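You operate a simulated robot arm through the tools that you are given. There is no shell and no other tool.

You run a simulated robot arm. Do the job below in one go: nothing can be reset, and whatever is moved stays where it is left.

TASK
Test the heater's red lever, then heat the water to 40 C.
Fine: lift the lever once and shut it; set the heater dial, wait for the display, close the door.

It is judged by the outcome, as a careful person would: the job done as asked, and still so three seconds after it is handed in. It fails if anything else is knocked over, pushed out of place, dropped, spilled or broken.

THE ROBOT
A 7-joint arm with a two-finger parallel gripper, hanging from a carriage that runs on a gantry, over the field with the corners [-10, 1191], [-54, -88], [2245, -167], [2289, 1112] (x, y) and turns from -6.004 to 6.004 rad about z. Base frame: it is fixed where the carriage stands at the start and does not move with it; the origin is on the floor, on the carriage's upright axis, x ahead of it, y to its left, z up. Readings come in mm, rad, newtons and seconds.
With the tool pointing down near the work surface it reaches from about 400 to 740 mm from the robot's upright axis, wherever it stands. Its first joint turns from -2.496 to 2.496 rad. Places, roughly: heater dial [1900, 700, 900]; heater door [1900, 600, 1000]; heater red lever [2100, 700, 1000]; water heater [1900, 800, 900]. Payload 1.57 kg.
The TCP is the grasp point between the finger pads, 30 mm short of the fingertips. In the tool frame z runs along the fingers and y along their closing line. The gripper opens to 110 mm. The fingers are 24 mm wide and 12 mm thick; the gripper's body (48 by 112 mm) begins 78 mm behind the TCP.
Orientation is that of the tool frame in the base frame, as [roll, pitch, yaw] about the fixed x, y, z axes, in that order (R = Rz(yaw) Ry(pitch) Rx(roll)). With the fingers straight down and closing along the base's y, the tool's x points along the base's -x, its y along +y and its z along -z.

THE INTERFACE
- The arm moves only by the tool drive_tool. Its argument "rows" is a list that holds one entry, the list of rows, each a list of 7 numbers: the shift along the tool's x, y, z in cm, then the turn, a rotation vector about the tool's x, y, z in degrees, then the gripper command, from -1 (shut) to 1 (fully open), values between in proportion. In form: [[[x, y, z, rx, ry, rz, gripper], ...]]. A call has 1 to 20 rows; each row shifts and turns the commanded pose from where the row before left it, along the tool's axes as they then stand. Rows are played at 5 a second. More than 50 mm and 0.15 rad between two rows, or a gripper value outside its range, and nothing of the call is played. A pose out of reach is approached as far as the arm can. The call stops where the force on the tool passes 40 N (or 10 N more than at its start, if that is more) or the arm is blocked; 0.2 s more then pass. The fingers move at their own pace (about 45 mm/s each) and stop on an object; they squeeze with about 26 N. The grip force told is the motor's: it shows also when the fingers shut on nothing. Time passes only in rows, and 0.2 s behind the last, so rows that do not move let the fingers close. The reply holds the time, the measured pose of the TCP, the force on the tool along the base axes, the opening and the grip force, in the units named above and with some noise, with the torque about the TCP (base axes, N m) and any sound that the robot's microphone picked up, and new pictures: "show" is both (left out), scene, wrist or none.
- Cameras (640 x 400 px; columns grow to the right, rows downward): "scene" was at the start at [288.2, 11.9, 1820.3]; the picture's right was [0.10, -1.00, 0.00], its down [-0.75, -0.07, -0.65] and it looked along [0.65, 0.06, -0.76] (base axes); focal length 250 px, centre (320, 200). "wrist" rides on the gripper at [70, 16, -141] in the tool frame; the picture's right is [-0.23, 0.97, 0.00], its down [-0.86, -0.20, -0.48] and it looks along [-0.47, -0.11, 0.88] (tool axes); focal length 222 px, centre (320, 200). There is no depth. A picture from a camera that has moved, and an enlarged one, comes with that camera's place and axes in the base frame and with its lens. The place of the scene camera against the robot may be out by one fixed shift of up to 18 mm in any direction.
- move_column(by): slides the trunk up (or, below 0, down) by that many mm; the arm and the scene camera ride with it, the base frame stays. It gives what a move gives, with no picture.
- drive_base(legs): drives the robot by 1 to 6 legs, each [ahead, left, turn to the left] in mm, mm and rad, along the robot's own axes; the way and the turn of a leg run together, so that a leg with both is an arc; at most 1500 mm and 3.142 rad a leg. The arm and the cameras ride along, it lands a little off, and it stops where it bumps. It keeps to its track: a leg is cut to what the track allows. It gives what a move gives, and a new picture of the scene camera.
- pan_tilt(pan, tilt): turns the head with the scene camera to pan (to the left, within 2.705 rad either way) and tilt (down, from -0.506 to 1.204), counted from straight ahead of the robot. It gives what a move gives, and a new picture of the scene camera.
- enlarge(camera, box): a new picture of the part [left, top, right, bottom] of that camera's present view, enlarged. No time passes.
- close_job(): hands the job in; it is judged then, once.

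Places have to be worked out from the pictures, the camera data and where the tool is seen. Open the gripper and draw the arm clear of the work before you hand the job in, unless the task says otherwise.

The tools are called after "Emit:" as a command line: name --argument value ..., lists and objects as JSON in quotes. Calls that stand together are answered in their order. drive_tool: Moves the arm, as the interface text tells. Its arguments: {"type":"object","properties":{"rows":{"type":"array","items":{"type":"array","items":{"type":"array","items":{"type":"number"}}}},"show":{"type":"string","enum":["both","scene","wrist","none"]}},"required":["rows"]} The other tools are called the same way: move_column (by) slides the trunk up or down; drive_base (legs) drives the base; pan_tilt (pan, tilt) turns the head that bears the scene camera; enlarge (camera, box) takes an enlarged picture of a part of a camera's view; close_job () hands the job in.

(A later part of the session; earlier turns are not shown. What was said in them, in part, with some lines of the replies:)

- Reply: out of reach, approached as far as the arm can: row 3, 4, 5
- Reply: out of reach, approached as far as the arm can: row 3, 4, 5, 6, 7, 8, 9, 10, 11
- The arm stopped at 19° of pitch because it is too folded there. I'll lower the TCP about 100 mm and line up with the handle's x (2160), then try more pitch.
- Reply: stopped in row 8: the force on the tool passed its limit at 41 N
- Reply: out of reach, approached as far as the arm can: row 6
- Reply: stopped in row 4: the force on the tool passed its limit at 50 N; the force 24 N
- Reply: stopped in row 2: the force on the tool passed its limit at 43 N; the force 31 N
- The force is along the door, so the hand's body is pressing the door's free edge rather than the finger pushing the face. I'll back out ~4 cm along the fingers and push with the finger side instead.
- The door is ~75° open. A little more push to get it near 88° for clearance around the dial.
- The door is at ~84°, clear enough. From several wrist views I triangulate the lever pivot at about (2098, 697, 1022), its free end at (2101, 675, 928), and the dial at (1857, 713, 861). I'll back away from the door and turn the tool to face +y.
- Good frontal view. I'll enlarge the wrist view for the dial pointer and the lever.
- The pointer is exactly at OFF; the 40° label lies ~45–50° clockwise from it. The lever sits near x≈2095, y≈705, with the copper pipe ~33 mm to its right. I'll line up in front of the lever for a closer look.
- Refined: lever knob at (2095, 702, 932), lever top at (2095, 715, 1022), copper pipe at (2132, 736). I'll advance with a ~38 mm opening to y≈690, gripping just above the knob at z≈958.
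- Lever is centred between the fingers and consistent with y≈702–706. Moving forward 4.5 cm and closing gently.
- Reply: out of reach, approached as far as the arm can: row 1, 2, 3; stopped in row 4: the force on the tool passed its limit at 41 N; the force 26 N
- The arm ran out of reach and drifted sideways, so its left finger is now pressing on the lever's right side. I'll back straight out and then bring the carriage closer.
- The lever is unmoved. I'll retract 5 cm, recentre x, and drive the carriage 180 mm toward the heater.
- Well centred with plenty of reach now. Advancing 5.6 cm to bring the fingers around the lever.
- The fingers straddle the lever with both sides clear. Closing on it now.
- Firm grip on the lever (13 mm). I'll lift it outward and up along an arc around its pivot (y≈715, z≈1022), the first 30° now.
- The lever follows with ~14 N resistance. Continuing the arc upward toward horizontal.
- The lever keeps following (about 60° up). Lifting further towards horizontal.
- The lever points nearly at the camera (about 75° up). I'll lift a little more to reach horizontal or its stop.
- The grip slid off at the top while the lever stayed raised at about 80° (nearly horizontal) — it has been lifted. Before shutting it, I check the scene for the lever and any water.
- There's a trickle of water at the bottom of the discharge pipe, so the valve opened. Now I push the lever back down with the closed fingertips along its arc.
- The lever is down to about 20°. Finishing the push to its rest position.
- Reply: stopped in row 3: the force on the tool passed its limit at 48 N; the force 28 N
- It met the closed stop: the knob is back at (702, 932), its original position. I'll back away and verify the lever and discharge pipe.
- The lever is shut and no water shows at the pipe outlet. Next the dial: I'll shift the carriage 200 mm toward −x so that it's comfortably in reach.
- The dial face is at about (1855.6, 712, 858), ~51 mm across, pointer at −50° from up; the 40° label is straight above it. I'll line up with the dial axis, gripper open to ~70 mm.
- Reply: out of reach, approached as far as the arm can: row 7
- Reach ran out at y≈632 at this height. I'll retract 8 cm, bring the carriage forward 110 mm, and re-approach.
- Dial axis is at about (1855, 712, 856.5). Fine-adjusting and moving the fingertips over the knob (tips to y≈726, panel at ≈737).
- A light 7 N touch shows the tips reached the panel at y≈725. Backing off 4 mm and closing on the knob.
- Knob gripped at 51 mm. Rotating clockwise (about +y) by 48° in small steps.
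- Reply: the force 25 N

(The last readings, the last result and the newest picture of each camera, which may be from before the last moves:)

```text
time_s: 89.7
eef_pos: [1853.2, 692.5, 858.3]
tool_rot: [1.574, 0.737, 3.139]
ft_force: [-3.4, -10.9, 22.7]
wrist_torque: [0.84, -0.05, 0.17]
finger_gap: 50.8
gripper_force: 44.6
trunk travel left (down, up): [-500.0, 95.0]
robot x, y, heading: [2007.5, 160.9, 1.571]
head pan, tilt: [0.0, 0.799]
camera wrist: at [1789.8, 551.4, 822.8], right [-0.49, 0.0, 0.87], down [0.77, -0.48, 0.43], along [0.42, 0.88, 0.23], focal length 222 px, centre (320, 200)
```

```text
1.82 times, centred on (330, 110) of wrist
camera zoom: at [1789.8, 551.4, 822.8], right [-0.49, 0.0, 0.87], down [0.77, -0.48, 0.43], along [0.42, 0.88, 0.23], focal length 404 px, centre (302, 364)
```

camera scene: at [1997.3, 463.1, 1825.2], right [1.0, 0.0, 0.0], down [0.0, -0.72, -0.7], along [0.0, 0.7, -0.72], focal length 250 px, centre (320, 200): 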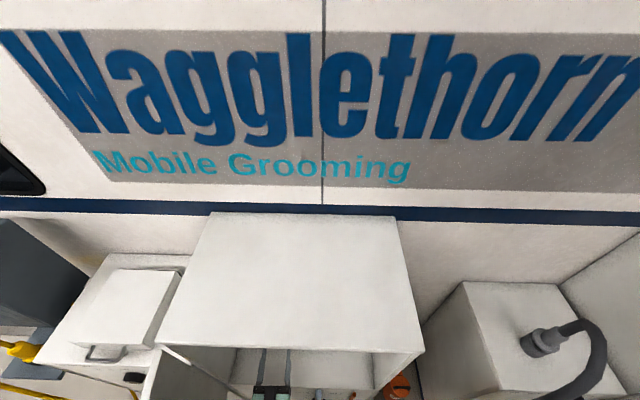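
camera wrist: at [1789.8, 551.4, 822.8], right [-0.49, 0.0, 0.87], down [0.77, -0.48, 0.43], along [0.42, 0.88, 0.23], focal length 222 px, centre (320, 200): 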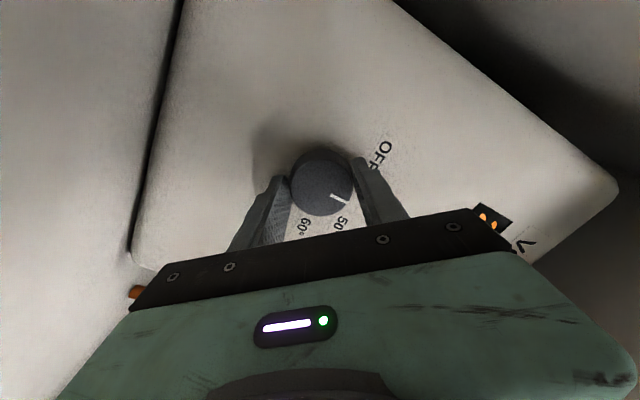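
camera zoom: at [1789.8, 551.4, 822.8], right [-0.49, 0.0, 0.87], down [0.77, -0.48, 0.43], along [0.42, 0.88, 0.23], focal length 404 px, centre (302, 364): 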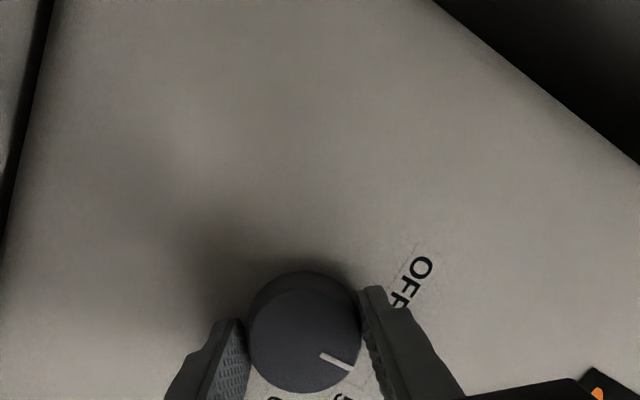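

The knob turned with the gripper; the pointer now computes to about −2° from vertical, in line with the 40° label. Releasing and backing off to check.

Emit:
drive_tool --rows '[[[0, 0, 0, 0, 0, 0, -0.1], [0, 0, 0, 0, 0, 0, 0.3], [0, 0, 0, 0, 0, 0, 0.3], [0, 0, -1.5, 0, 0, 0, 0.3], [0, 0, -3, 0, 0, 0, 0.3], [0, 0, -3, 0, 0, 0, 0.3], [0, 0, -3, 0, 0, 0, 0.3], [0, 0, -2, 0, 0, -8, 0.3], [0, 0, 0, 0, 0, -8, 0.3], [0, 0, 0, 0, 0, -8, 0.3], [0, 0, 0, 0, 0, -8, 0.3], [0, 0, 0, 0, 0, -8, 0.3], [0, 0, 0, 0, 0, -8, 0.3], [0, 0, 0, 0, 0, 0, 0.3]]]' --show "both"

Emit:
enlarge --camera "wrist" --box '[220, 0, 440, 220]'

```text
time_s: 92.7
eef_pos: [1854.4, 568.6, 856.5]
tool_rot: [-1.981, 1.562, -0.413]
ft_force: [0.4, 0.1, 0.1]
wrist_torque: [-0.01, 0.03, 0.01]
finger_gap: 71.6
gripper_force: 0.1
trunk travel left (down, up): [-500.0, 95.0]
robot x, y, heading: [2005.3, 160.2, 1.57]
head pan, tilt: [0.0, 0.799]
camera scene: at [1997.3, 463.1, 1825.2], right [1.0, 0.0, 0.0], down [0.0, -0.72, -0.7], along [0.0, 0.7, -0.72], focal length 250 px, centre (320, 200)
camera wrist: at [1837.5, 426.1, 786.7], right [-0.98, 0.01, 0.22], down [0.19, -0.48, 0.86], along [0.11, 0.88, 0.46], focal length 222 px, centre (320, 200)
```

scene: 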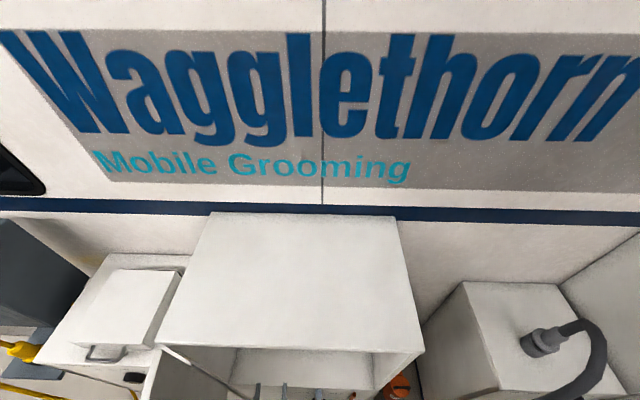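
wrist: 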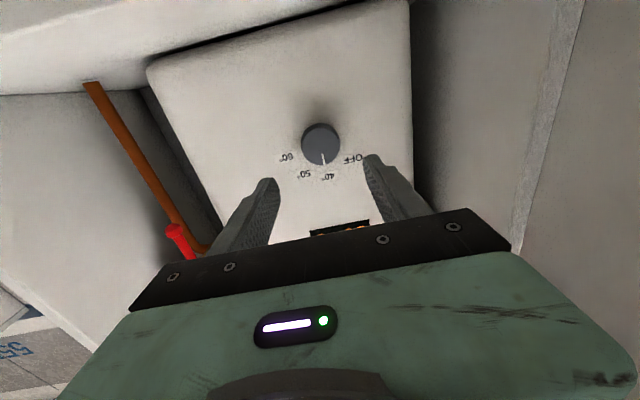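

```text
1.82 times, centred on (330, 110) of wrist
camera zoom: at [1837.5, 426.1, 786.7], right [-0.98, 0.01, 0.22], down [0.19, -0.48, 0.86], along [0.11, 0.88, 0.46], focal length 404 px, centre (302, 364)
```

zoom: 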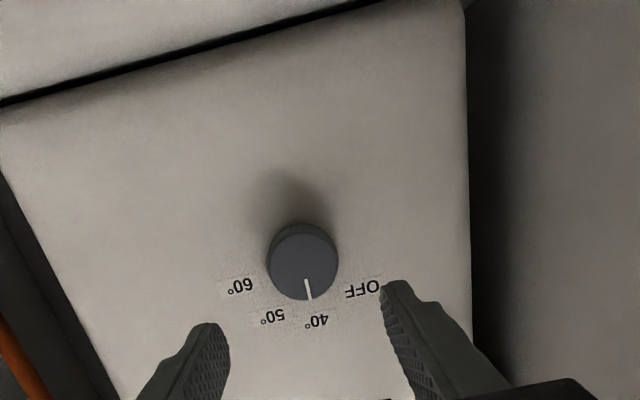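

The pointer sits on the 40° mark. I'll raise the hand a bit and back off so the wrist camera sees the display.

Emit:
drive_tool --rows '[[[-3, 0, -1.5, 0, 0, 0, -1], [-3, 0, -1.5, 0, 0, 0, -1], [-3, 0, -1.5, 0, 0, 0, -1], [-3, 0, -1.5, 0, 0, 0, -1], [0, 0, 0, 0, 0, 0, -1], [0, 0, 0, 0, 0, 0, -1]]]' --show "wrist"

Emit:
enlarge --camera "wrist" --box '[240, 40, 440, 220]'

```text
time_s: 94.1
eef_pos: [1853.6, 509.6, 975.7]
tool_rot: [-1.998, 1.563, -0.432]
ft_force: [-0.3, -0.3, 0.6]
wrist_torque: [0.02, -0.02, -0.01]
finger_gap: 0.0
gripper_force: 21.3
trunk travel left (down, up): [-500.0, 95.0]
robot x, y, heading: [2005.0, 162.3, 1.568]
head pan, tilt: [0.0, 0.799]
camera wrist: at [1837.5, 367.6, 906.8], right [-0.98, 0.01, 0.22], down [0.19, -0.48, 0.86], along [0.11, 0.88, 0.46], focal length 222 px, centre (320, 200)
```

wrist: 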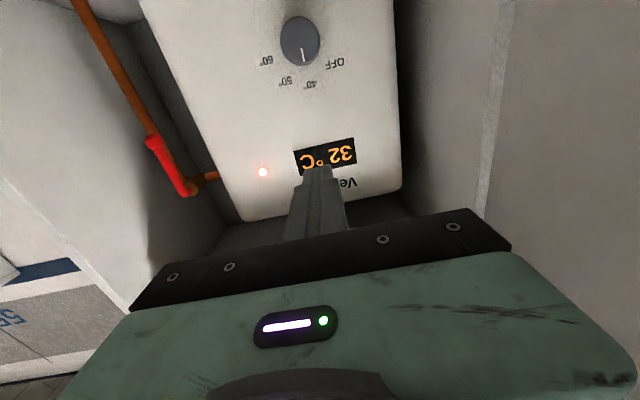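

```text
2.22 times, centred on (340, 130) of wrist
camera zoom: at [1837.5, 367.6, 906.8], right [-0.98, 0.01, 0.22], down [0.19, -0.48, 0.86], along [0.11, 0.88, 0.46], focal length 494 px, centre (276, 356)
```

zoom: 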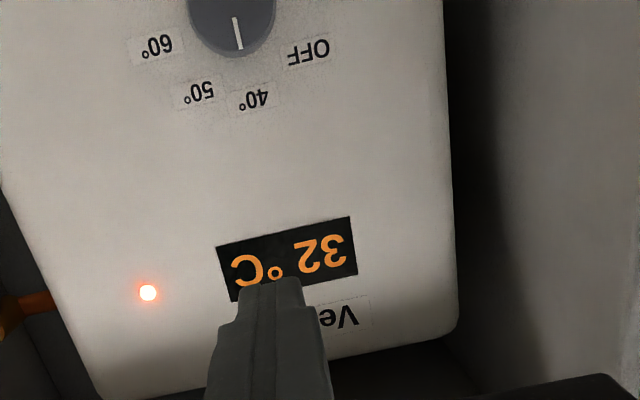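

The heater light is on and the display reads 32 °C already. I'll wait for it to reach 40.

Emit:
drive_tool --rows '[[[0, 0, 0, 0, 0, 0, -1], [0, 0, 0, 0, 0, 0, -1], [0, 0, 0, 0, 0, 0, -1], [0, 0, 0, 0, 0, 0, -1], [0, 0, 0, 0, 0, 0, -1], [0, 0, 0, 0, 0, 0, -1], [0, 0, 0, 0, 0, 0, -1], [0, 0, 0, 0, 0, 0, -1], [0, 0, 0, 0, 0, 0, -1], [0, 0, 0, 0, 0, 0, -1], [0, 0, 0, 0, 0, 0, -1], [0, 0, 0, 0, 0, 0, -1], [0, 0, 0, 0, 0, 0, -1], [0, 0, 0, 0, 0, 0, -1], [0, 0, 0, 0, 0, 0, -1], [0, 0, 0, 0, 0, 0, -1], [0, 0, 0, 0, 0, 0, -1], [0, 0, 0, 0, 0, 0, -1], [0, 0, 0, 0, 0, 0, -1], [0, 0, 0, 0, 0, 0, -1]]]' --show "none"

Emit:
enlarge --camera "wrist" --box '[240, 0, 440, 220]'

Emit:
drive_tool --rows '[[[0, 0, 0, 0, 0, 0, -1], [0, 0, 0, 0, 0, 0, -1], [0, 0, 0, 0, 0, 0, -1], [0, 0, 0, 0, 0, 0, -1], [0, 0, 0, 0, 0, 0, -1], [0, 0, 0, 0, 0, 0, -1], [0, 0, 0, 0, 0, 0, -1], [0, 0, 0, 0, 0, 0, -1], [0, 0, 0, 0, 0, 0, -1], [0, 0, 0, 0, 0, 0, -1], [0, 0, 0, 0, 0, 0, -1], [0, 0, 0, 0, 0, 0, -1], [0, 0, 0, 0, 0, 0, -1], [0, 0, 0, 0, 0, 0, -1], [0, 0, 0, 0, 0, 0, -1], [0, 0, 0, 0, 0, 0, -1], [0, 0, 0, 0, 0, 0, -1], [0, 0, 0, 0, 0, 0, -1], [0, 0, 0, 0, 0, 0, -1], [0, 0, 0, 0, 0, 0, -1]]]' --show "none"

Emit:
enlarge --camera "wrist" --box '[240, 0, 440, 220]'

```text
time_s: 98.3
eef_pos: [1854.6, 508.9, 977.4]
tool_rot: [-2.036, 1.562, -0.47]
ft_force: [-0.8, -0.3, -0.2]
wrist_torque: [-0.03, 0.01, 0.0]
finger_gap: 0.0
gripper_force: 21.0
trunk travel left (down, up): [-500.0, 95.0]
robot x, y, heading: [2003.3, 158.6, 1.569]
head pan, tilt: [0.0, 0.799]
```

```text
1.82 times, centred on (340, 110) of wrist
camera zoom: at [1837.5, 367.5, 906.7], right [-0.98, 0.01, 0.22], down [0.19, -0.48, 0.86], along [0.11, 0.88, 0.46], focal length 404 px, centre (284, 364)
```

zoom: 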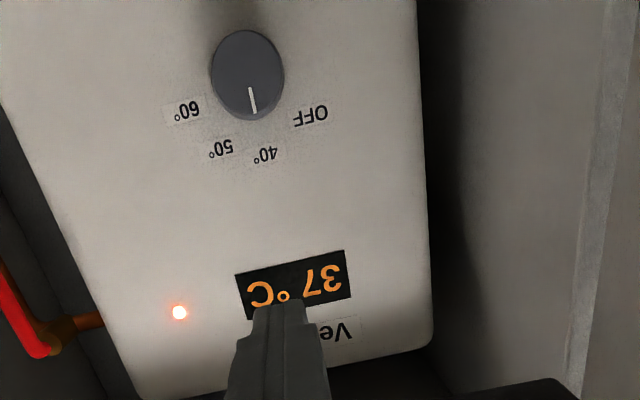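

```text
time_s: 102.5
eef_pos: [1853.4, 509.5, 976.4]
tool_rot: [-2.038, 1.564, -0.474]
ft_force: [0.0, 0.5, -0.4]
wrist_torque: [-0.04, -0.01, 0.03]
finger_gap: 0.0
gripper_force: 21.2
trunk travel left (down, up): [-500.0, 95.0]
robot x, y, heading: [2006.5, 154.7, 1.571]
head pan, tilt: [0.0, 0.799]
```

```text
1.82 times, centred on (340, 110) of wrist
camera zoom: at [1837.4, 367.6, 906.7], right [-0.98, 0.01, 0.22], down [0.19, -0.48, 0.86], along [0.11, 0.88, 0.46], focal length 404 px, centre (284, 364)
```

zoom: 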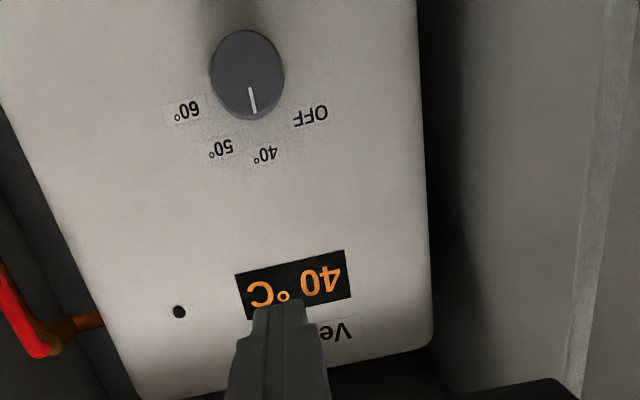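

The display reads 40 °C and the heating light went off. Now to close the door: I need to get the arm to the outer (−x) side, so first I centre the arm ahead of the robot and back the carriage out to y≈−140.

Emit:
drive_tool --rows '[[[0, -3.8, 0, 0, 0, 0, -1], [0, -3.8, 0, 0, 0, 0, -1], [0, -3.8, 0, 0, 0, 0, -1], [0, -3.8, 0, 0, 0, 0, -1], [0, 0, 0, 0, 0, 0, -1]]]' --show "wrist"

Emit:
drive_base --legs '[[-295, 0, 0]]'

Emit:
enlarge --camera "scene" --box '[140, 150, 420, 400]'

```text
time_s: 103.7
eef_pos: [2006.7, 508.2, 977.2]
tool_rot: [-2.151, 1.561, -0.587]
ft_force: [0.5, 0.4, 0.2]
wrist_torque: [0.02, -0.02, -0.03]
finger_gap: 0.0
gripper_force: 21.6
trunk travel left (down, up): [-500.0, 95.0]
robot x, y, heading: [2006.1, 158.8, 1.567]
head pan, tilt: [0.0, 0.799]
camera wrist: at [1989.6, 367.2, 907.8], right [-0.98, 0.01, 0.22], down [0.19, -0.48, 0.86], along [0.11, 0.88, 0.46], focal length 222 px, centre (320, 200)
```

wrist: 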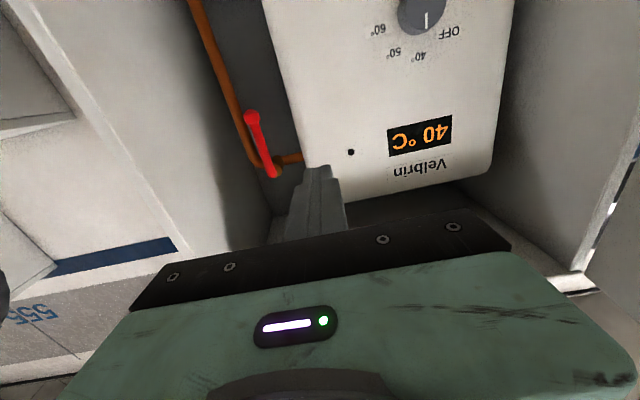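

```text
time_s: 105.8
eef_pos: [2005.1, 208.8, 978.3]
tool_rot: [-2.076, 1.563, -0.511]
ft_force: [0.5, 0.1, 0.1]
wrist_torque: [0.0, -0.01, 0.02]
finger_gap: 0.1
gripper_force: 20.8
trunk travel left (down, up): [-500.0, 95.0]
robot x, y, heading: [2008.2, -144.6, 1.569]
head pan, tilt: [0.0, 0.799]
camera scene: at [1997.2, 162.7, 1825.2], right [1.0, 0.0, 0.0], down [0.0, -0.72, -0.7], along [0.0, 0.7, -0.72], focal length 250 px, centre (320, 200)
```

scene: 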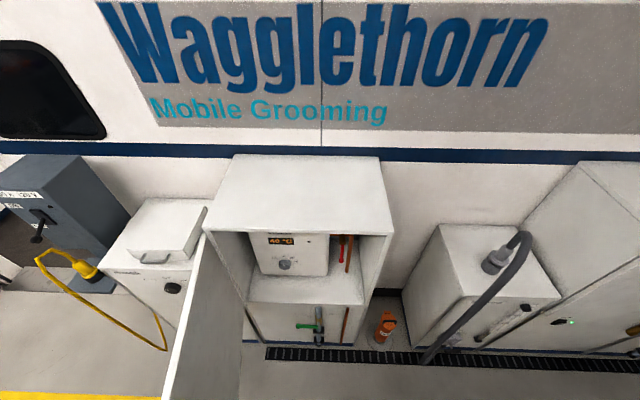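

```text
1.60 times, centred on (280, 275) of scene
camera zoom: at [1997.2, 162.7, 1825.2], right [1.0, 0.0, 0.0], down [0.0, -0.72, -0.7], along [0.0, 0.7, -0.72], focal length 401 px, centre (384, 80)
```

zoom: 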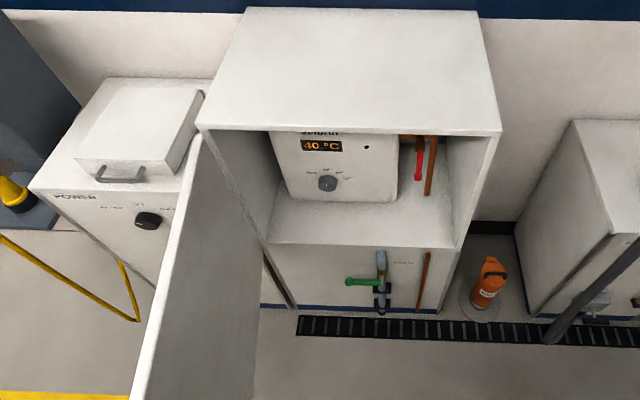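

The lever, dial and 40 °C display all look right. Before turning, I'll look straight down with the head camera to see where the arm's elbow is.

Emit:
pan_tilt --pan 0.0 --tilt 1.2

```text
time_s: 106.7
eef_pos: [2004.9, 208.9, 976.4]
tool_rot: [-2.108, 1.563, -0.543]
ft_force: [-0.8, -0.3, 0.3]
wrist_torque: [0.01, 0.01, 0.03]
finger_gap: 0.0
gripper_force: 21.4
trunk travel left (down, up): [-500.0, 95.0]
robot x, y, heading: [2006.9, -141.3, 1.569]
head pan, tilt: [0.0, 1.201]
camera scene: at [1997.1, 138.0, 1797.5], right [1.0, 0.0, 0.0], down [0.0, -0.93, -0.36], along [0.0, 0.36, -0.93], focal length 250 px, centre (320, 200)
```

scene: 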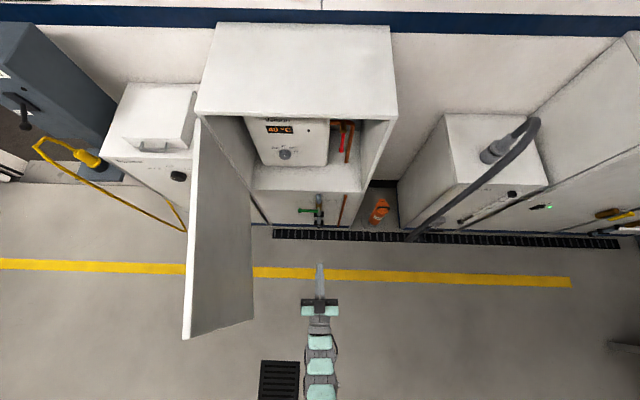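

The arm lies straight ahead and is slim; the door edge is at about (1718, 60). I'll turn right to face +x and reverse along the aisle past the door to x≈1250.

Emit:
drive_base --legs '[[0, 0, -1.57], [-760, 25, 0]]'

Emit:
pan_tilt --pan 0.6 --tilt 0.9

```text
time_s: 114.6
eef_pos: [1606.5, -108.7, 977.7]
tool_rot: [-2.084, 1.562, -2.118]
ft_force: [-0.2, -0.3, -0.1]
wrist_torque: [-0.04, 0.02, 0.02]
finger_gap: 0.0
gripper_force: 20.8
trunk travel left (down, up): [-500.0, 95.0]
robot x, y, heading: [1255.3, -101.2, -0.032]
head pan, tilt: [0.0, 1.201]
camera scene: at [1522.6, -102.3, 1797.4], right [-0.03, -1.0, 0.0], down [-0.93, 0.03, -0.36], along [0.36, -0.01, -0.93], focal length 250 px, centre (320, 200)
```

scene: 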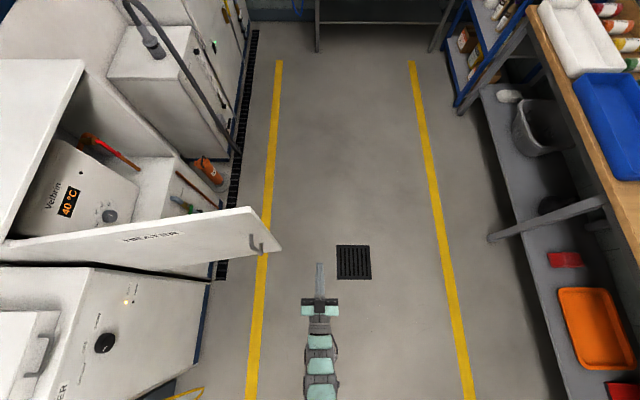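

```text
time_s: 115.6
eef_pos: [1607.0, -108.7, 976.5]
tool_rot: [-2.106, 1.565, -2.137]
ft_force: [-0.3, 0.5, -0.1]
wrist_torque: [0.0, 0.01, 0.03]
finger_gap: 0.0
gripper_force: 21.1
trunk travel left (down, up): [-500.0, 95.0]
robot x, y, heading: [1256.3, -100.6, -0.031]
head pan, tilt: [0.6, 0.901]
camera scene: at [1530.3, -59.9, 1817.2], right [0.54, -0.84, 0.0], down [-0.66, -0.42, -0.62], along [0.52, 0.34, -0.78], focal length 250 px, centre (320, 200)
```

scene: 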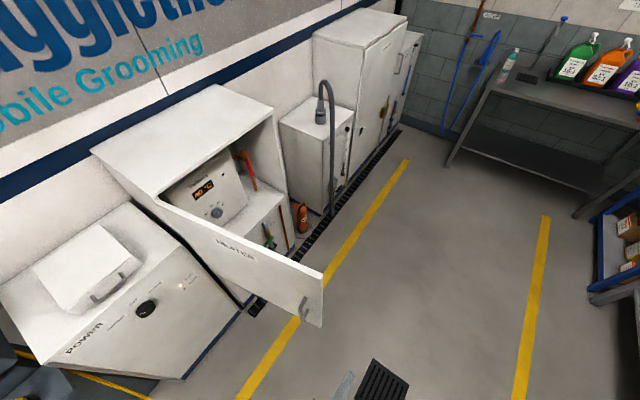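

Now on the outer side of the door. I turn left ~0.64 rad so the arm points at the outer face between hinge and handle.

Emit:
drive_base --legs '[[0, 0, 0.64]]'

Emit:
pan_tilt --pan 0.0 --tilt 1.0

```text
time_s: 117.7
eef_pos: [1547.0, 98.9, 977.4]
tool_rot: [-2.104, 1.563, -1.514]
ft_force: [-0.5, -1.2, -0.3]
wrist_torque: [0.0, 0.02, 0.02]
finger_gap: 0.1
gripper_force: 21.4
trunk travel left (down, up): [-500.0, 95.0]
robot x, y, heading: [1255.8, -101.8, 0.594]
head pan, tilt: [0.6, 0.901]
camera scene: at [1456.9, 99.2, 1817.3], right [0.93, -0.37, 0.0], down [-0.29, -0.73, -0.62], along [0.23, 0.58, -0.78], focal length 250 px, centre (320, 200)
```

scene: 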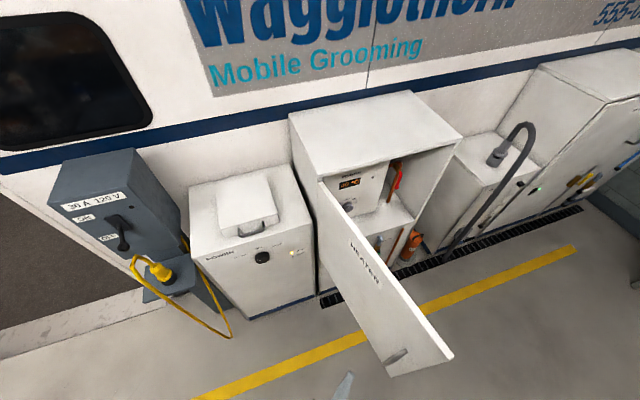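

```text
time_s: 118.7
eef_pos: [1546.8, 98.5, 976.7]
tool_rot: [-2.117, 1.561, -1.527]
ft_force: [-0.4, 0.0, 1.6]
wrist_torque: [0.03, 0.03, 0.0]
finger_gap: 0.0
gripper_force: 21.7
trunk travel left (down, up): [-500.0, 95.0]
robot x, y, heading: [1259.6, -98.0, 0.593]
head pan, tilt: [0.0, 1.0]
camera scene: at [1486.9, 68.0, 1810.0], right [0.56, -0.83, 0.0], down [-0.7, -0.47, -0.54], along [0.45, 0.3, -0.84], focal length 250 px, centre (320, 200)
```

scene: 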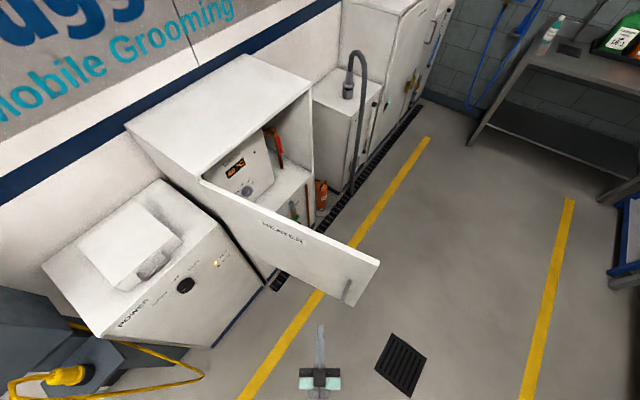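

The arm points at the outer face with the handle to the right of the finger line. Extending: quick at first, then slow steps to contact and push.

Emit:
drive_tool --rows '[[[0, 0, 3, 0, 0, 0, -1], [0, 0, 3, 0, 0, 0, -1], [0, 0, 3, 0, 0, 0, -1], [0, 0, 2, 0, 0, 0, -1], [0, 0, 1, 0, 0, 0, -1], [0, 0, 1, 0, 0, 0, -1], [0, 0, 1, 0, 0, 0, -1], [0, 0, 1, 0, 0, 0, -1], [0, 0, 1, 0, 0, 0, -1], [0, 0, 1, 0, 0, 0, -1], [0, 0, 1, 0, 0, 0, -1], [0, 0, 1, 0, 0, 0, -1], [0, 0, 1, 0, 0, 0, -1], [0, 0, 0, 0, 0, 0, -1]]]' --show "both"

```text
time_s: 121.7
eef_pos: [1712.9, 210.1, 975.0]
tool_rot: [-2.141, 1.562, -1.55]
ft_force: [0.1, -0.1, -0.6]
wrist_torque: [0.01, -0.02, -0.03]
finger_gap: 0.0
gripper_force: 21.0
trunk travel left (down, up): [-500.0, 95.0]
robot x, y, heading: [1256.5, -99.8, 0.591]
head pan, tilt: [0.0, 1.0]
camera scene: at [1486.9, 68.0, 1810.0], right [0.56, -0.83, 0.0], down [-0.7, -0.47, -0.54], along [0.45, 0.3, -0.84], focal length 250 px, centre (320, 200)
camera wrist: at [1585.6, 144.2, 905.5], right [-0.54, 0.81, 0.22], down [-0.29, -0.42, 0.86], along [0.79, 0.4, 0.46], focal length 222 px, centre (320, 200)
```

scene: 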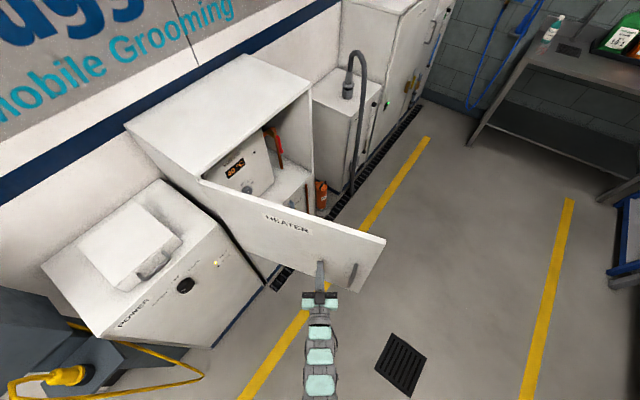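
wrist: 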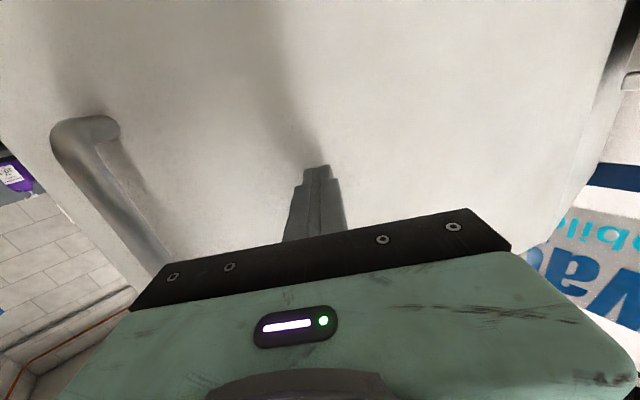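

The door is moving toward closed with no resistance. Continuing the push.

Emit:
drive_tool --rows '[[[0, 0, 1.2, 0, 0, 0, -1], [0, 0, 1.2, 0, 0, 0, -1], [0, 0, 1.2, 0, 0, 0, -1], [0, 0, 1.2, 0, 0, 0, -1], [0, 0, 1.2, 0, 0, 0, -1], [0, 0, 1.2, 0, 0, 0, -1], [0, 0, 1.2, 0, 0, 0, -1], [0, 0, 1.2, 0, 0, 0, -1], [0, 0, 1.2, 0, 0, 0, -1], [0, 0, 1.2, 0, 0, 0, -1], [0, 0, 1.2, 0, 0, 0, -1], [0, 0, 1.2, 0, 0, 0, -1], [0, 0, 1.2, 0, 0, 0, -1], [0, 0, 1.2, 0, 0, 0, -1], [0, 0, 1.2, 0, 0, 0, -1], [0, 0, 1.2, 0, 0, 0, -1], [0, 0, 0, 0, 0, 0, -1]]]' --show "both"

```text
time_s: 125.3
eef_pos: [1871.7, 315.6, 974.8]
tool_rot: [-2.054, 1.563, -1.464]
ft_force: [-0.6, 0.6, 0.0]
wrist_torque: [0.0, -0.03, 0.02]
finger_gap: 0.0
gripper_force: 21.4
trunk travel left (down, up): [-500.0, 95.0]
robot x, y, heading: [1257.9, -98.2, 0.594]
head pan, tilt: [0.0, 1.0]
camera scene: at [1486.9, 68.0, 1810.0], right [0.56, -0.83, 0.0], down [-0.7, -0.47, -0.54], along [0.45, 0.3, -0.84], focal length 250 px, centre (320, 200)
camera wrist: at [1745.1, 250.1, 905.5], right [-0.54, 0.81, 0.22], down [-0.29, -0.42, 0.86], along [0.79, 0.4, 0.46], focal length 222 px, centre (320, 200)
```

scene: 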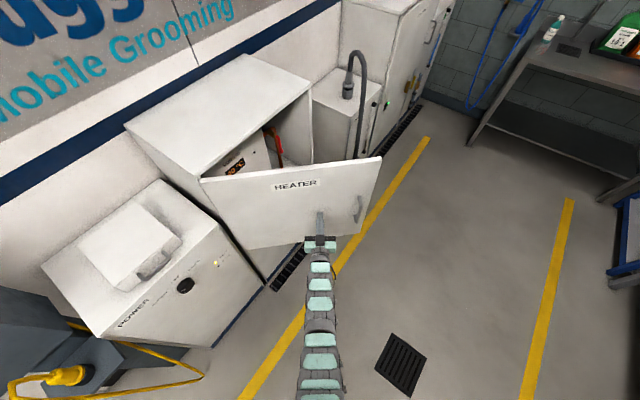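
wrist: 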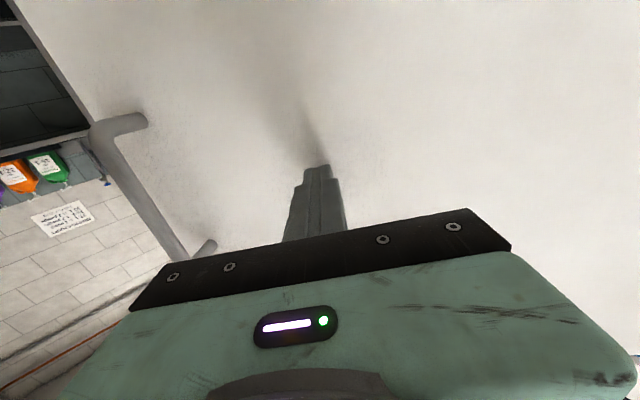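

The door is at about 48°. I'll retract the arm 20 cm, advance the carriage 200 mm along the same line, and continue pushing.

Emit:
drive_tool --rows '[[[0, 0, -3, 0, 0, 0, -1], [0, 0, -4, 0, 0, 0, -1], [0, 0, -4, 0, 0, 0, -1], [0, 0, -4, 0, 0, 0, -1], [0, 0, -4, 0, 0, 0, -1], [0, 0, -3, 0, 0, 0, -1], [0, 0, 0, 0, 0, 0, -1]]]' --show "none"

Emit:
drive_base --legs '[[200, 0, 0]]'

```text
time_s: 126.9
eef_pos: [1688.1, 194.0, 975.1]
tool_rot: [-2.165, 1.563, -1.574]
ft_force: [-1.3, -0.7, 0.1]
wrist_torque: [0.01, 0.06, 0.0]
finger_gap: 0.0
gripper_force: 21.4
trunk travel left (down, up): [-500.0, 95.0]
robot x, y, heading: [1251.8, -97.2, 0.594]
head pan, tilt: [0.0, 1.0]
```

```text
time_s: 128.5
eef_pos: [1851.7, 307.1, 975.6]
tool_rot: [-2.131, 1.564, -1.538]
ft_force: [0.2, -0.3, 0.4]
wrist_torque: [0.01, 0.02, 0.0]
finger_gap: 0.2
gripper_force: 21.3
trunk travel left (down, up): [-500.0, 95.0]
robot x, y, heading: [1415.9, 12.4, 0.595]
head pan, tilt: [0.0, 1.0]
camera scene: at [1649.8, 178.7, 1810.0], right [0.56, -0.83, 0.0], down [-0.7, -0.47, -0.54], along [0.45, 0.3, -0.84], focal length 250 px, centre (320, 200)
```

scene: 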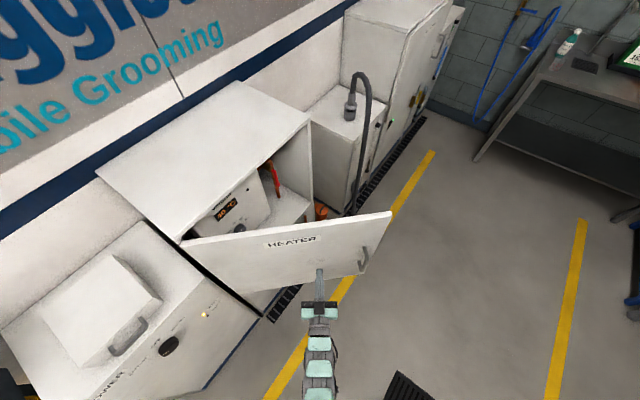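

Contact position regained. Pushing on another ~22 cm.

Emit:
drive_tool --rows '[[[0, 0, 1.2, 0, 0, 0, -1], [0, 0, 1.2, 0, 0, 0, -1], [0, 0, 1.2, 0, 0, 0, -1], [0, 0, 1.2, 0, 0, 0, -1], [0, 0, 1.2, 0, 0, 0, -1], [0, 0, 1.2, 0, 0, 0, -1], [0, 0, 1.2, 0, 0, 0, -1], [0, 0, 1.2, 0, 0, 0, -1], [0, 0, 1.2, 0, 0, 0, -1], [0, 0, 1.2, 0, 0, 0, -1], [0, 0, 1.2, 0, 0, 0, -1], [0, 0, 1.2, 0, 0, 0, -1], [0, 0, 1.2, 0, 0, 0, -1], [0, 0, 1.2, 0, 0, 0, -1], [0, 0, 1.2, 0, 0, 0, -1], [0, 0, 1.2, 0, 0, 0, -1], [0, 0, 1.2, 0, 0, 0, -1], [0, 0, 0, 0, 0, 0, -1]]]' --show "both"

```text
time_s: 132.3
eef_pos: [2021.3, 419.6, 974.1]
tool_rot: [-2.07, 1.563, -1.477]
ft_force: [-0.6, 0.0, -0.1]
wrist_torque: [-0.01, 0.01, 0.01]
finger_gap: 0.0
gripper_force: 21.5
trunk travel left (down, up): [-500.0, 95.0]
robot x, y, heading: [1421.7, 13.2, 0.593]
head pan, tilt: [0.0, 1.0]
camera scene: at [1649.9, 178.7, 1810.1], right [0.56, -0.83, 0.0], down [-0.7, -0.47, -0.54], along [0.45, 0.3, -0.84], focal length 250 px, centre (320, 200)
camera wrist: at [1895.2, 353.8, 904.5], right [-0.54, 0.81, 0.22], down [-0.29, -0.43, 0.86], along [0.79, 0.4, 0.46], focal length 222 px, centre (320, 200)
```

scene: 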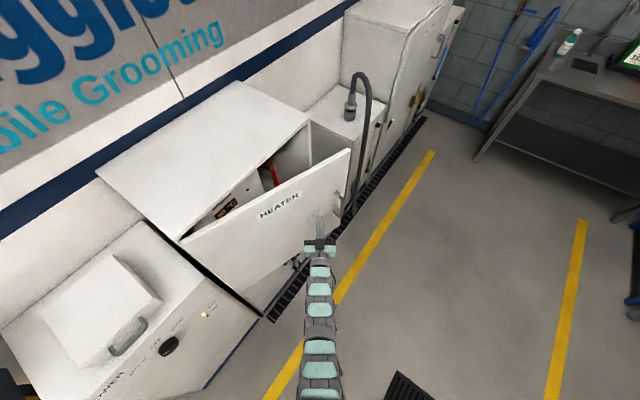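
wrist: 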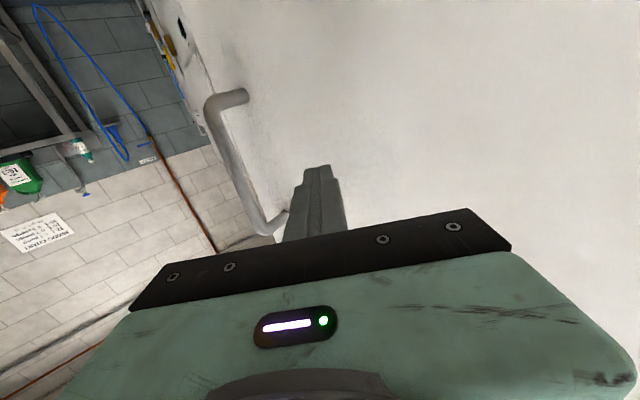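

The door is at about 25°, and the finger is approaching the handle. I'll retract the arm and reposition the carriage in front of the door for the final straight push.

Emit:
drive_tool --rows '[[[0, 0, -3, 0, 0, 0, -1], [0, 0, -4.4, 0, 0, 0, -1], [0, 0, -4.4, 0, 0, 0, -1], [0, 0, -4.4, 0, 0, 0, -1], [0, 0, -4.4, 0, 0, 0, -1], [0, 0, -4.4, 0, 0, 0, -1], [0, 0, -4.4, 0, 0, 0, -1], [0, 0, -4.4, 0, 0, 0, -1], [0, 0, 0, 0, 0, 0, -1]]]' --show "none"

Emit:
drive_base --legs '[[461, -479, 0]]'

```text
time_s: 134.3
eef_pos: [1740.0, 230.4, 978.3]
tool_rot: [-2.158, 1.563, -1.566]
ft_force: [-0.2, -0.9, 0.2]
wrist_torque: [0.01, -0.01, 0.03]
finger_gap: 0.0
gripper_force: 21.4
trunk travel left (down, up): [-500.0, 95.0]
robot x, y, heading: [1417.4, 16.1, 0.594]
head pan, tilt: [0.0, 1.0]
```

```text
time_s: 137.9
eef_pos: [2379.9, 88.1, 978.2]
tool_rot: [-2.13, 1.563, -1.543]
ft_force: [-0.5, 0.5, 0.3]
wrist_torque: [0.01, 0.05, 0.01]
finger_gap: 0.0
gripper_force: 21.6
trunk travel left (down, up): [-500.0, 95.0]
robot x, y, heading: [2060.7, -129.9, 0.59]
head pan, tilt: [0.0, 1.0]
camera scene: at [2289.4, 36.9, 1810.0], right [0.56, -0.83, 0.0], down [-0.7, -0.47, -0.54], along [0.45, 0.3, -0.84], focal length 250 px, centre (320, 200)
```

scene: 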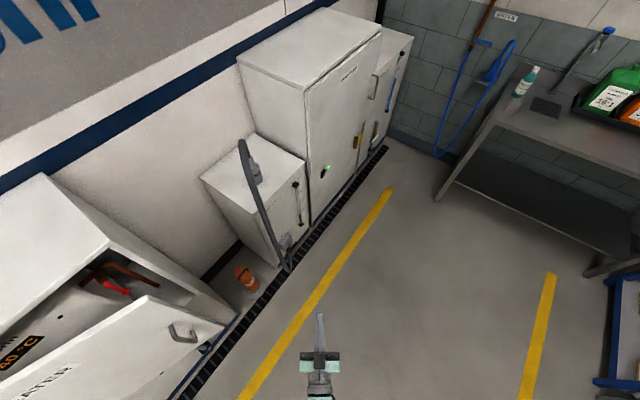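

Clear of the door. Turning left to face +y.

Emit:
drive_base --legs '[[0, 0, 0.98]]'

Emit:
drive_tool --rows '[[[0, 0, 0, 0, 0, 0, -1]]]' --show "both"

```text
time_s: 140.8
eef_pos: [2056.4, 260.2, 977.7]
tool_rot: [-2.149, 1.561, -0.575]
ft_force: [0.2, -0.2, 0.5]
wrist_torque: [-0.01, -0.02, 0.01]
finger_gap: 0.0
gripper_force: 20.9
trunk travel left (down, up): [-500.0, 95.0]
robot x, y, heading: [2058.1, -128.5, 1.577]
head pan, tilt: [0.0, 1.0]
camera scene: at [2047.7, 165.3, 1810.0], right [1.0, 0.0, 0.0], down [0.0, -0.84, -0.54], along [0.0, 0.54, -0.84], focal length 250 px, centre (320, 200)
```

scene: 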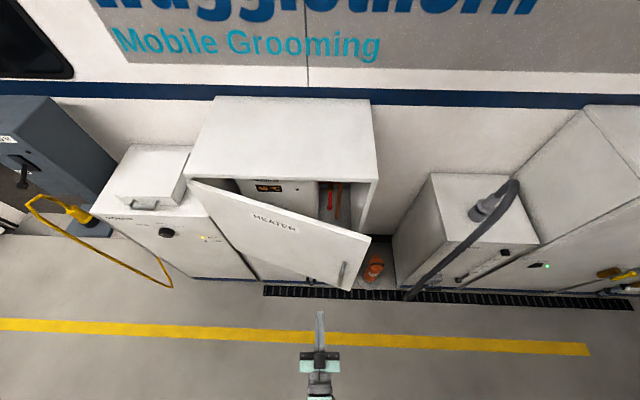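

```text
time_s: 141.2
eef_pos: [2055.1, 259.4, 977.7]
tool_rot: [-2.175, 1.56, -0.604]
ft_force: [0.0, 0.8, 0.7]
wrist_torque: [-0.01, 0.01, 0.04]
finger_gap: 0.1
gripper_force: 21.4
trunk travel left (down, up): [-500.0, 95.0]
robot x, y, heading: [2058.3, -130.8, 1.572]
head pan, tilt: [0.0, 1.0]
camera scene: at [2047.7, 165.3, 1810.0], right [1.0, 0.0, 0.0], down [0.0, -0.84, -0.54], along [0.0, 0.54, -0.84], focal length 250 px, centre (320, 200)
camera wrist: at [2040.1, 117.6, 908.2], right [-0.98, 0.0, 0.22], down [0.19, -0.47, 0.86], along [0.1, 0.88, 0.46], focal length 222 px, centre (320, 200)
```

scene: 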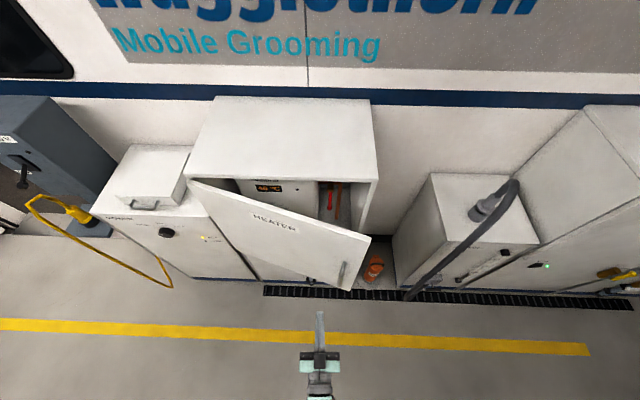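
wrist: 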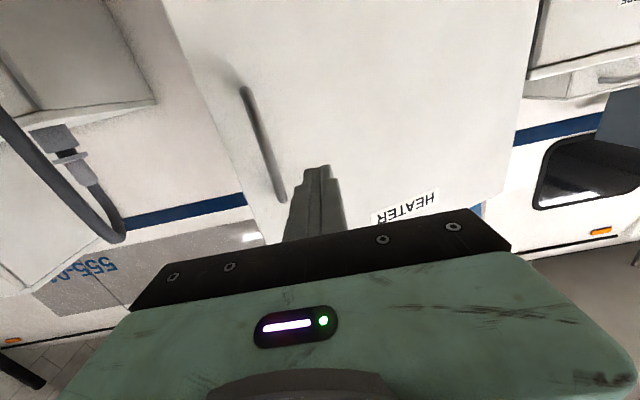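

The finger is lined up at x≈2055, left of the handle. Pushing the outer face in +y toward closed.

Emit:
drive_tool --rows '[[[0, 0, 3, 0, 0, 0, -1], [0, 0, 3, 0, 0, 0, -1], [0, 0, 2.5, 0, 0, 0, -1], [0, 0, 1.1, 0, 0, 0, -1], [0, 0, 1.1, 0, 0, 0, -1], [0, 0, 1.1, 0, 0, 0, -1], [0, 0, 1.1, 0, 0, 0, -1], [0, 0, 1.1, 0, 0, 0, -1], [0, 0, 1.1, 0, 0, 0, -1], [0, 0, 1.1, 0, 0, 0, -1], [0, 0, 1.1, 0, 0, 0, -1], [0, 0, 1.1, 0, 0, 0, -1], [0, 0, 1.1, 0, 0, 0, -1], [0, 0, 1.1, 0, 0, 0, -1], [0, 0, 1.1, 0, 0, 0, -1], [0, 0, 1.1, 0, 0, 0, -1], [0, 0, 1.1, 0, 0, 0, -1], [0, 0, 0, 0, 0, 0, -1]]]' --show "both"

```text
time_s: 145.0
eef_pos: [2055.8, 499.4, 977.6]
tool_rot: [-2.124, 1.563, -0.554]
ft_force: [0.2, -0.5, -0.3]
wrist_torque: [0.01, 0.02, 0.04]
finger_gap: 0.5
gripper_force: 21.9
trunk travel left (down, up): [-500.0, 95.0]
robot x, y, heading: [2058.1, -129.8, 1.575]
head pan, tilt: [0.0, 1.0]
camera scene: at [2047.7, 165.3, 1810.0], right [1.0, 0.0, 0.0], down [0.0, -0.84, -0.54], along [0.0, 0.54, -0.84], focal length 250 px, centre (320, 200)
camera wrist: at [2040.7, 357.3, 907.3], right [-0.98, 0.0, 0.22], down [0.19, -0.47, 0.86], along [0.1, 0.88, 0.46], focal length 222 px, centre (320, 200)
```

scene: 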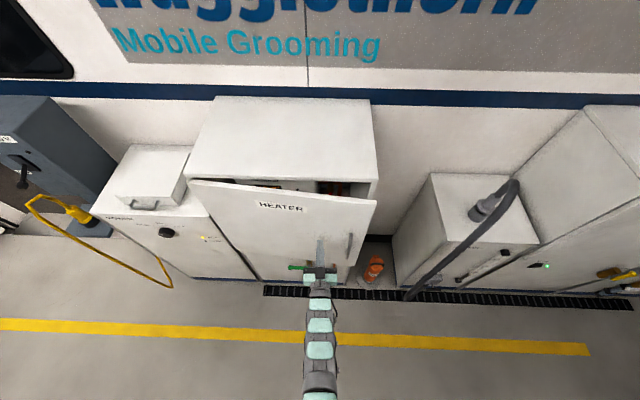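
wrist: 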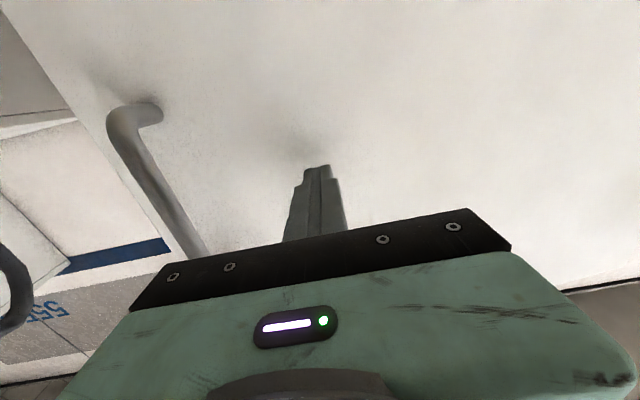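

Nearly closed; about 5 cm to go. Finishing slowly.

Emit:
drive_tool --rows '[[[0, 0, 0.8, 0, 0, 0, -1], [0, 0, 0.8, 0, 0, 0, -1], [0, 0, 0.8, 0, 0, 0, -1], [0, 0, 0.8, 0, 0, 0, -1], [0, 0, 0.6, 0, 0, 0, -1], [0, 0, 0.5, 0, 0, 0, -1], [0, 0, 0.4, 0, 0, 0, -1], [0, 0, 0.3, 0, 0, 0, -1], [0, 0, 0.3, 0, 0, 0, -1], [0, 0, 0.3, 0, 0, 0, -1], [0, 0, 0, 0, 0, 0, -1]]]' --show "both"

Emit:
enlarge --camera "scene" --box '[180, 150, 400, 300]'

```text
time_s: 147.6
eef_pos: [2057.1, 549.8, 975.1]
tool_rot: [-1.965, 1.563, -0.395]
ft_force: [-0.1, -22.2, 9.2]
wrist_torque: [0.33, -0.09, -0.23]
finger_gap: 0.1
gripper_force: 21.0
trunk travel left (down, up): [-500.0, 95.0]
robot x, y, heading: [2058.7, -128.2, 1.576]
head pan, tilt: [0.0, 1.0]
stopped in row 11: the force on the tool passed its limit at 41 N (the readings are from after the stop); the commanded pose is now the measured one
camera scene: at [2047.7, 163.4, 1809.2], right [1.0, 0.0, 0.0], down [0.0, -0.84, -0.54], along [0.0, 0.54, -0.84], focal length 250 px, centre (320, 200)
camera wrist: at [2040.5, 407.9, 905.2], right [-0.98, 0.0, 0.22], down [0.19, -0.48, 0.86], along [0.1, 0.88, 0.46], focal length 222 px, centre (320, 200)
```

scene: 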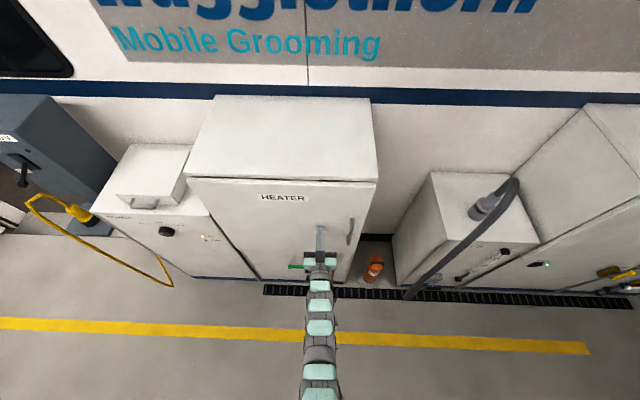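
wrist: 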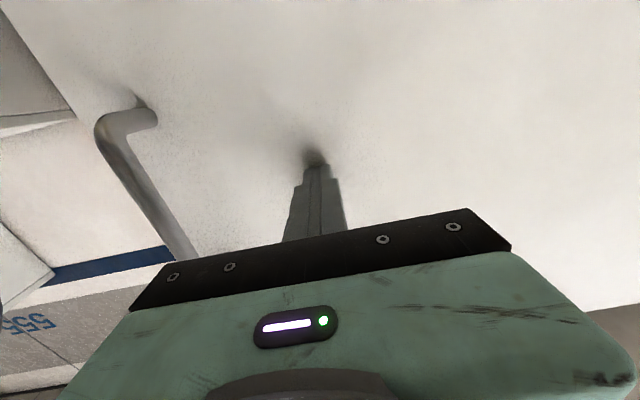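

```text
2.67 times, centred on (290, 225) of scene
camera zoom: at [2047.7, 163.4, 1809.2], right [1.0, 0.0, 0.0], down [0.0, -0.84, -0.54], along [0.0, 0.54, -0.84], focal length 668 px, centre (400, 133)
```

zoom: 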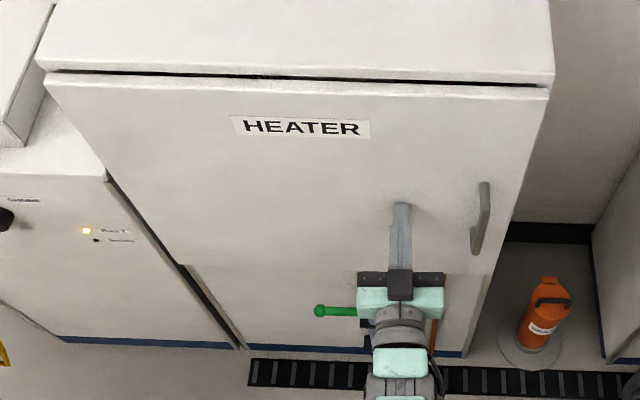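

The door is shut: contact at tip y≈580 with ~40 N, the same as its original closed face. Withdrawing the arm and opening the gripper.

Emit:
drive_tool --rows '[[[0, 0, -2, 0, 0, 0, -1], [0, 0, -3, 0, 0, 0, -1], [0, 0, -4, 0, 0, 0, -1], [0, 0, -4, 0, 0, 0, -1], [0, 0, -4, 0, 0, 0, -1], [0, 0, -4, 0, 0, 0, 0.5], [0, 0, -4, 0, 0, 0, 1], [0, 0, 0, 0, 0, 0, 1], [0, 0, 0, 0, 0, 0, 1], [0, 0, 0, 0, 0, 0, 1]]]' --show "both"

Emit:
pan_tilt --pan 0.0 --tilt 0.8

Emit:
enlarge --camera "scene" --box '[160, 140, 420, 360]'

Emit:
enlarge --camera "scene" --box '[330, 210, 410, 260]'

```text
time_s: 149.8
eef_pos: [2054.8, 304.0, 978.2]
tool_rot: [-1.839, 1.562, -0.269]
ft_force: [-0.3, 0.3, -0.1]
wrist_torque: [-0.01, 0.01, 0.0]
finger_gap: 102.5
gripper_force: 0.1
trunk travel left (down, up): [-500.0, 95.0]
robot x, y, heading: [2058.3, -128.6, 1.57]
head pan, tilt: [0.0, 1.0]
camera scene: at [2047.7, 164.9, 1810.0], right [1.0, 0.0, 0.0], down [0.0, -0.84, -0.54], along [0.0, 0.54, -0.84], focal length 250 px, centre (320, 200)
camera wrist: at [2039.6, 161.5, 908.2], right [-0.98, 0.0, 0.22], down [0.19, -0.48, 0.86], along [0.11, 0.88, 0.46], focal length 222 px, centre (320, 200)
```

scene: 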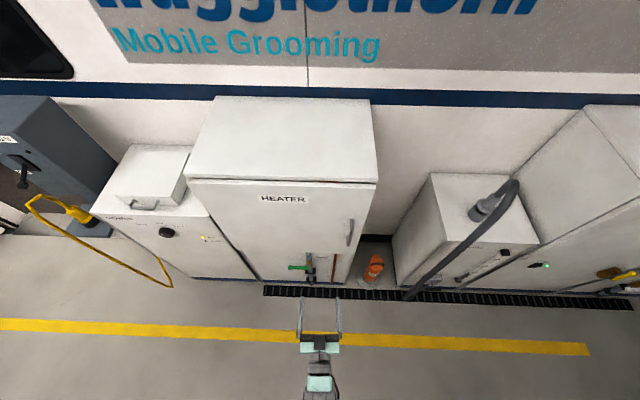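
wrist: 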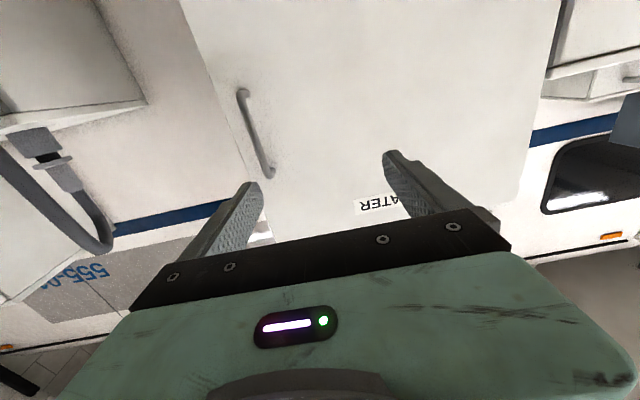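

```text
time_s: 150.5
eef_pos: [2055.0, 302.4, 977.7]
tool_rot: [-1.844, 1.561, -0.275]
ft_force: [0.0, 0.9, -0.4]
wrist_torque: [-0.01, 0.0, 0.02]
finger_gap: 109.9
gripper_force: 0.2
trunk travel left (down, up): [-500.0, 95.0]
robot x, y, heading: [2054.7, -129.1, 1.576]
head pan, tilt: [0.0, 0.799]
camera scene: at [2047.7, 175.8, 1825.1], right [1.0, 0.0, 0.0], down [0.0, -0.72, -0.7], along [0.0, 0.7, -0.72], focal length 250 px, centre (320, 200)
```

scene: 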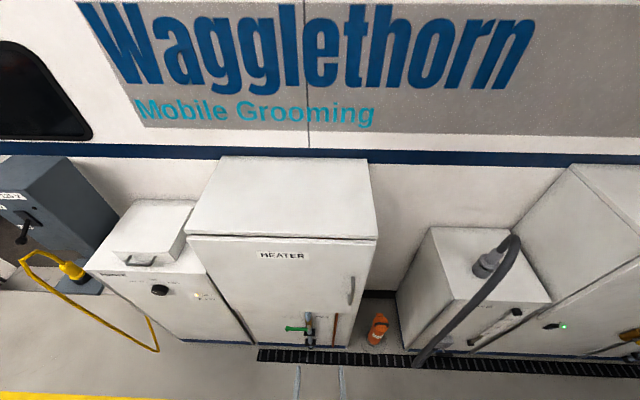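

```text
1.82 times, centred on (290, 250) of scene
camera zoom: at [2047.7, 175.8, 1825.1], right [1.0, 0.0, 0.0], down [0.0, -0.72, -0.7], along [0.0, 0.7, -0.72], focal length 455 px, centre (374, 109)
```

zoom: 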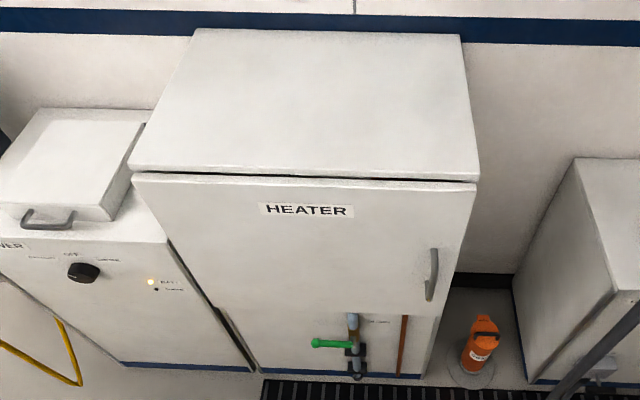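

```text
8.00 times, centred on (370, 235) of scene
camera zoom: at [2047.7, 175.8, 1825.1], right [1.0, 0.0, 0.0], down [0.0, -0.72, -0.7], along [0.0, 0.7, -0.72], focal length 2003 px, centre (-80, -80)
```

zoom: 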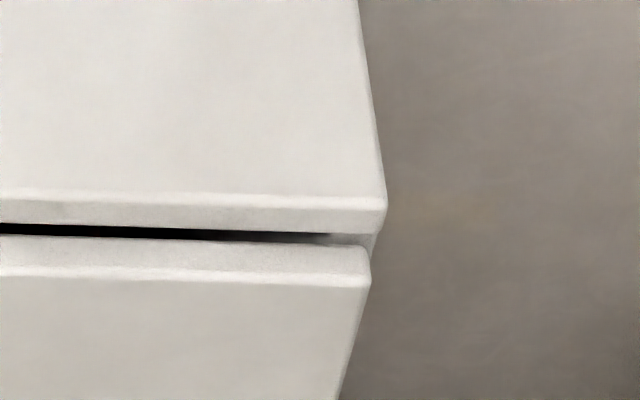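

The door is flush with its uniform gap as at the start, and the drain valve, pump and neighbouring units are undisturbed. The lever was lifted once and shut, the dial sits at 40 with 40 °C displayed before closing, and the arm is clear with the gripper open, so I'm handing in.

Emit:
close_job

```text
The job is handed in.
```

I tested the red lever and set the heater to 40 °C, then shut the door, and I've handed the job in.

- **Lever:** I lifted it once to nearly horizontal, and a trickle showed at the bottom of the discharge pipe, so the valve opened. The fingers slipped off at the top, but the lever stayed up. I then pushed it back down to its closed stop, and no more water showed at the pipe. On my first try the arm ran out of reach and a finger pressed sideways on the lever. The lever hadn't moved, so I repositioned and tried again.
- **Water temperature:** I turned the dial from OFF to the 40 mark. The display rose from 25 to 40 °C, the heating light went off, and it was still reading 40 when I last saw the display.
- **Door:** It's closed against its stop, level with where it was at the start. The arm is clear with the gripper open, and nothing else was moved.
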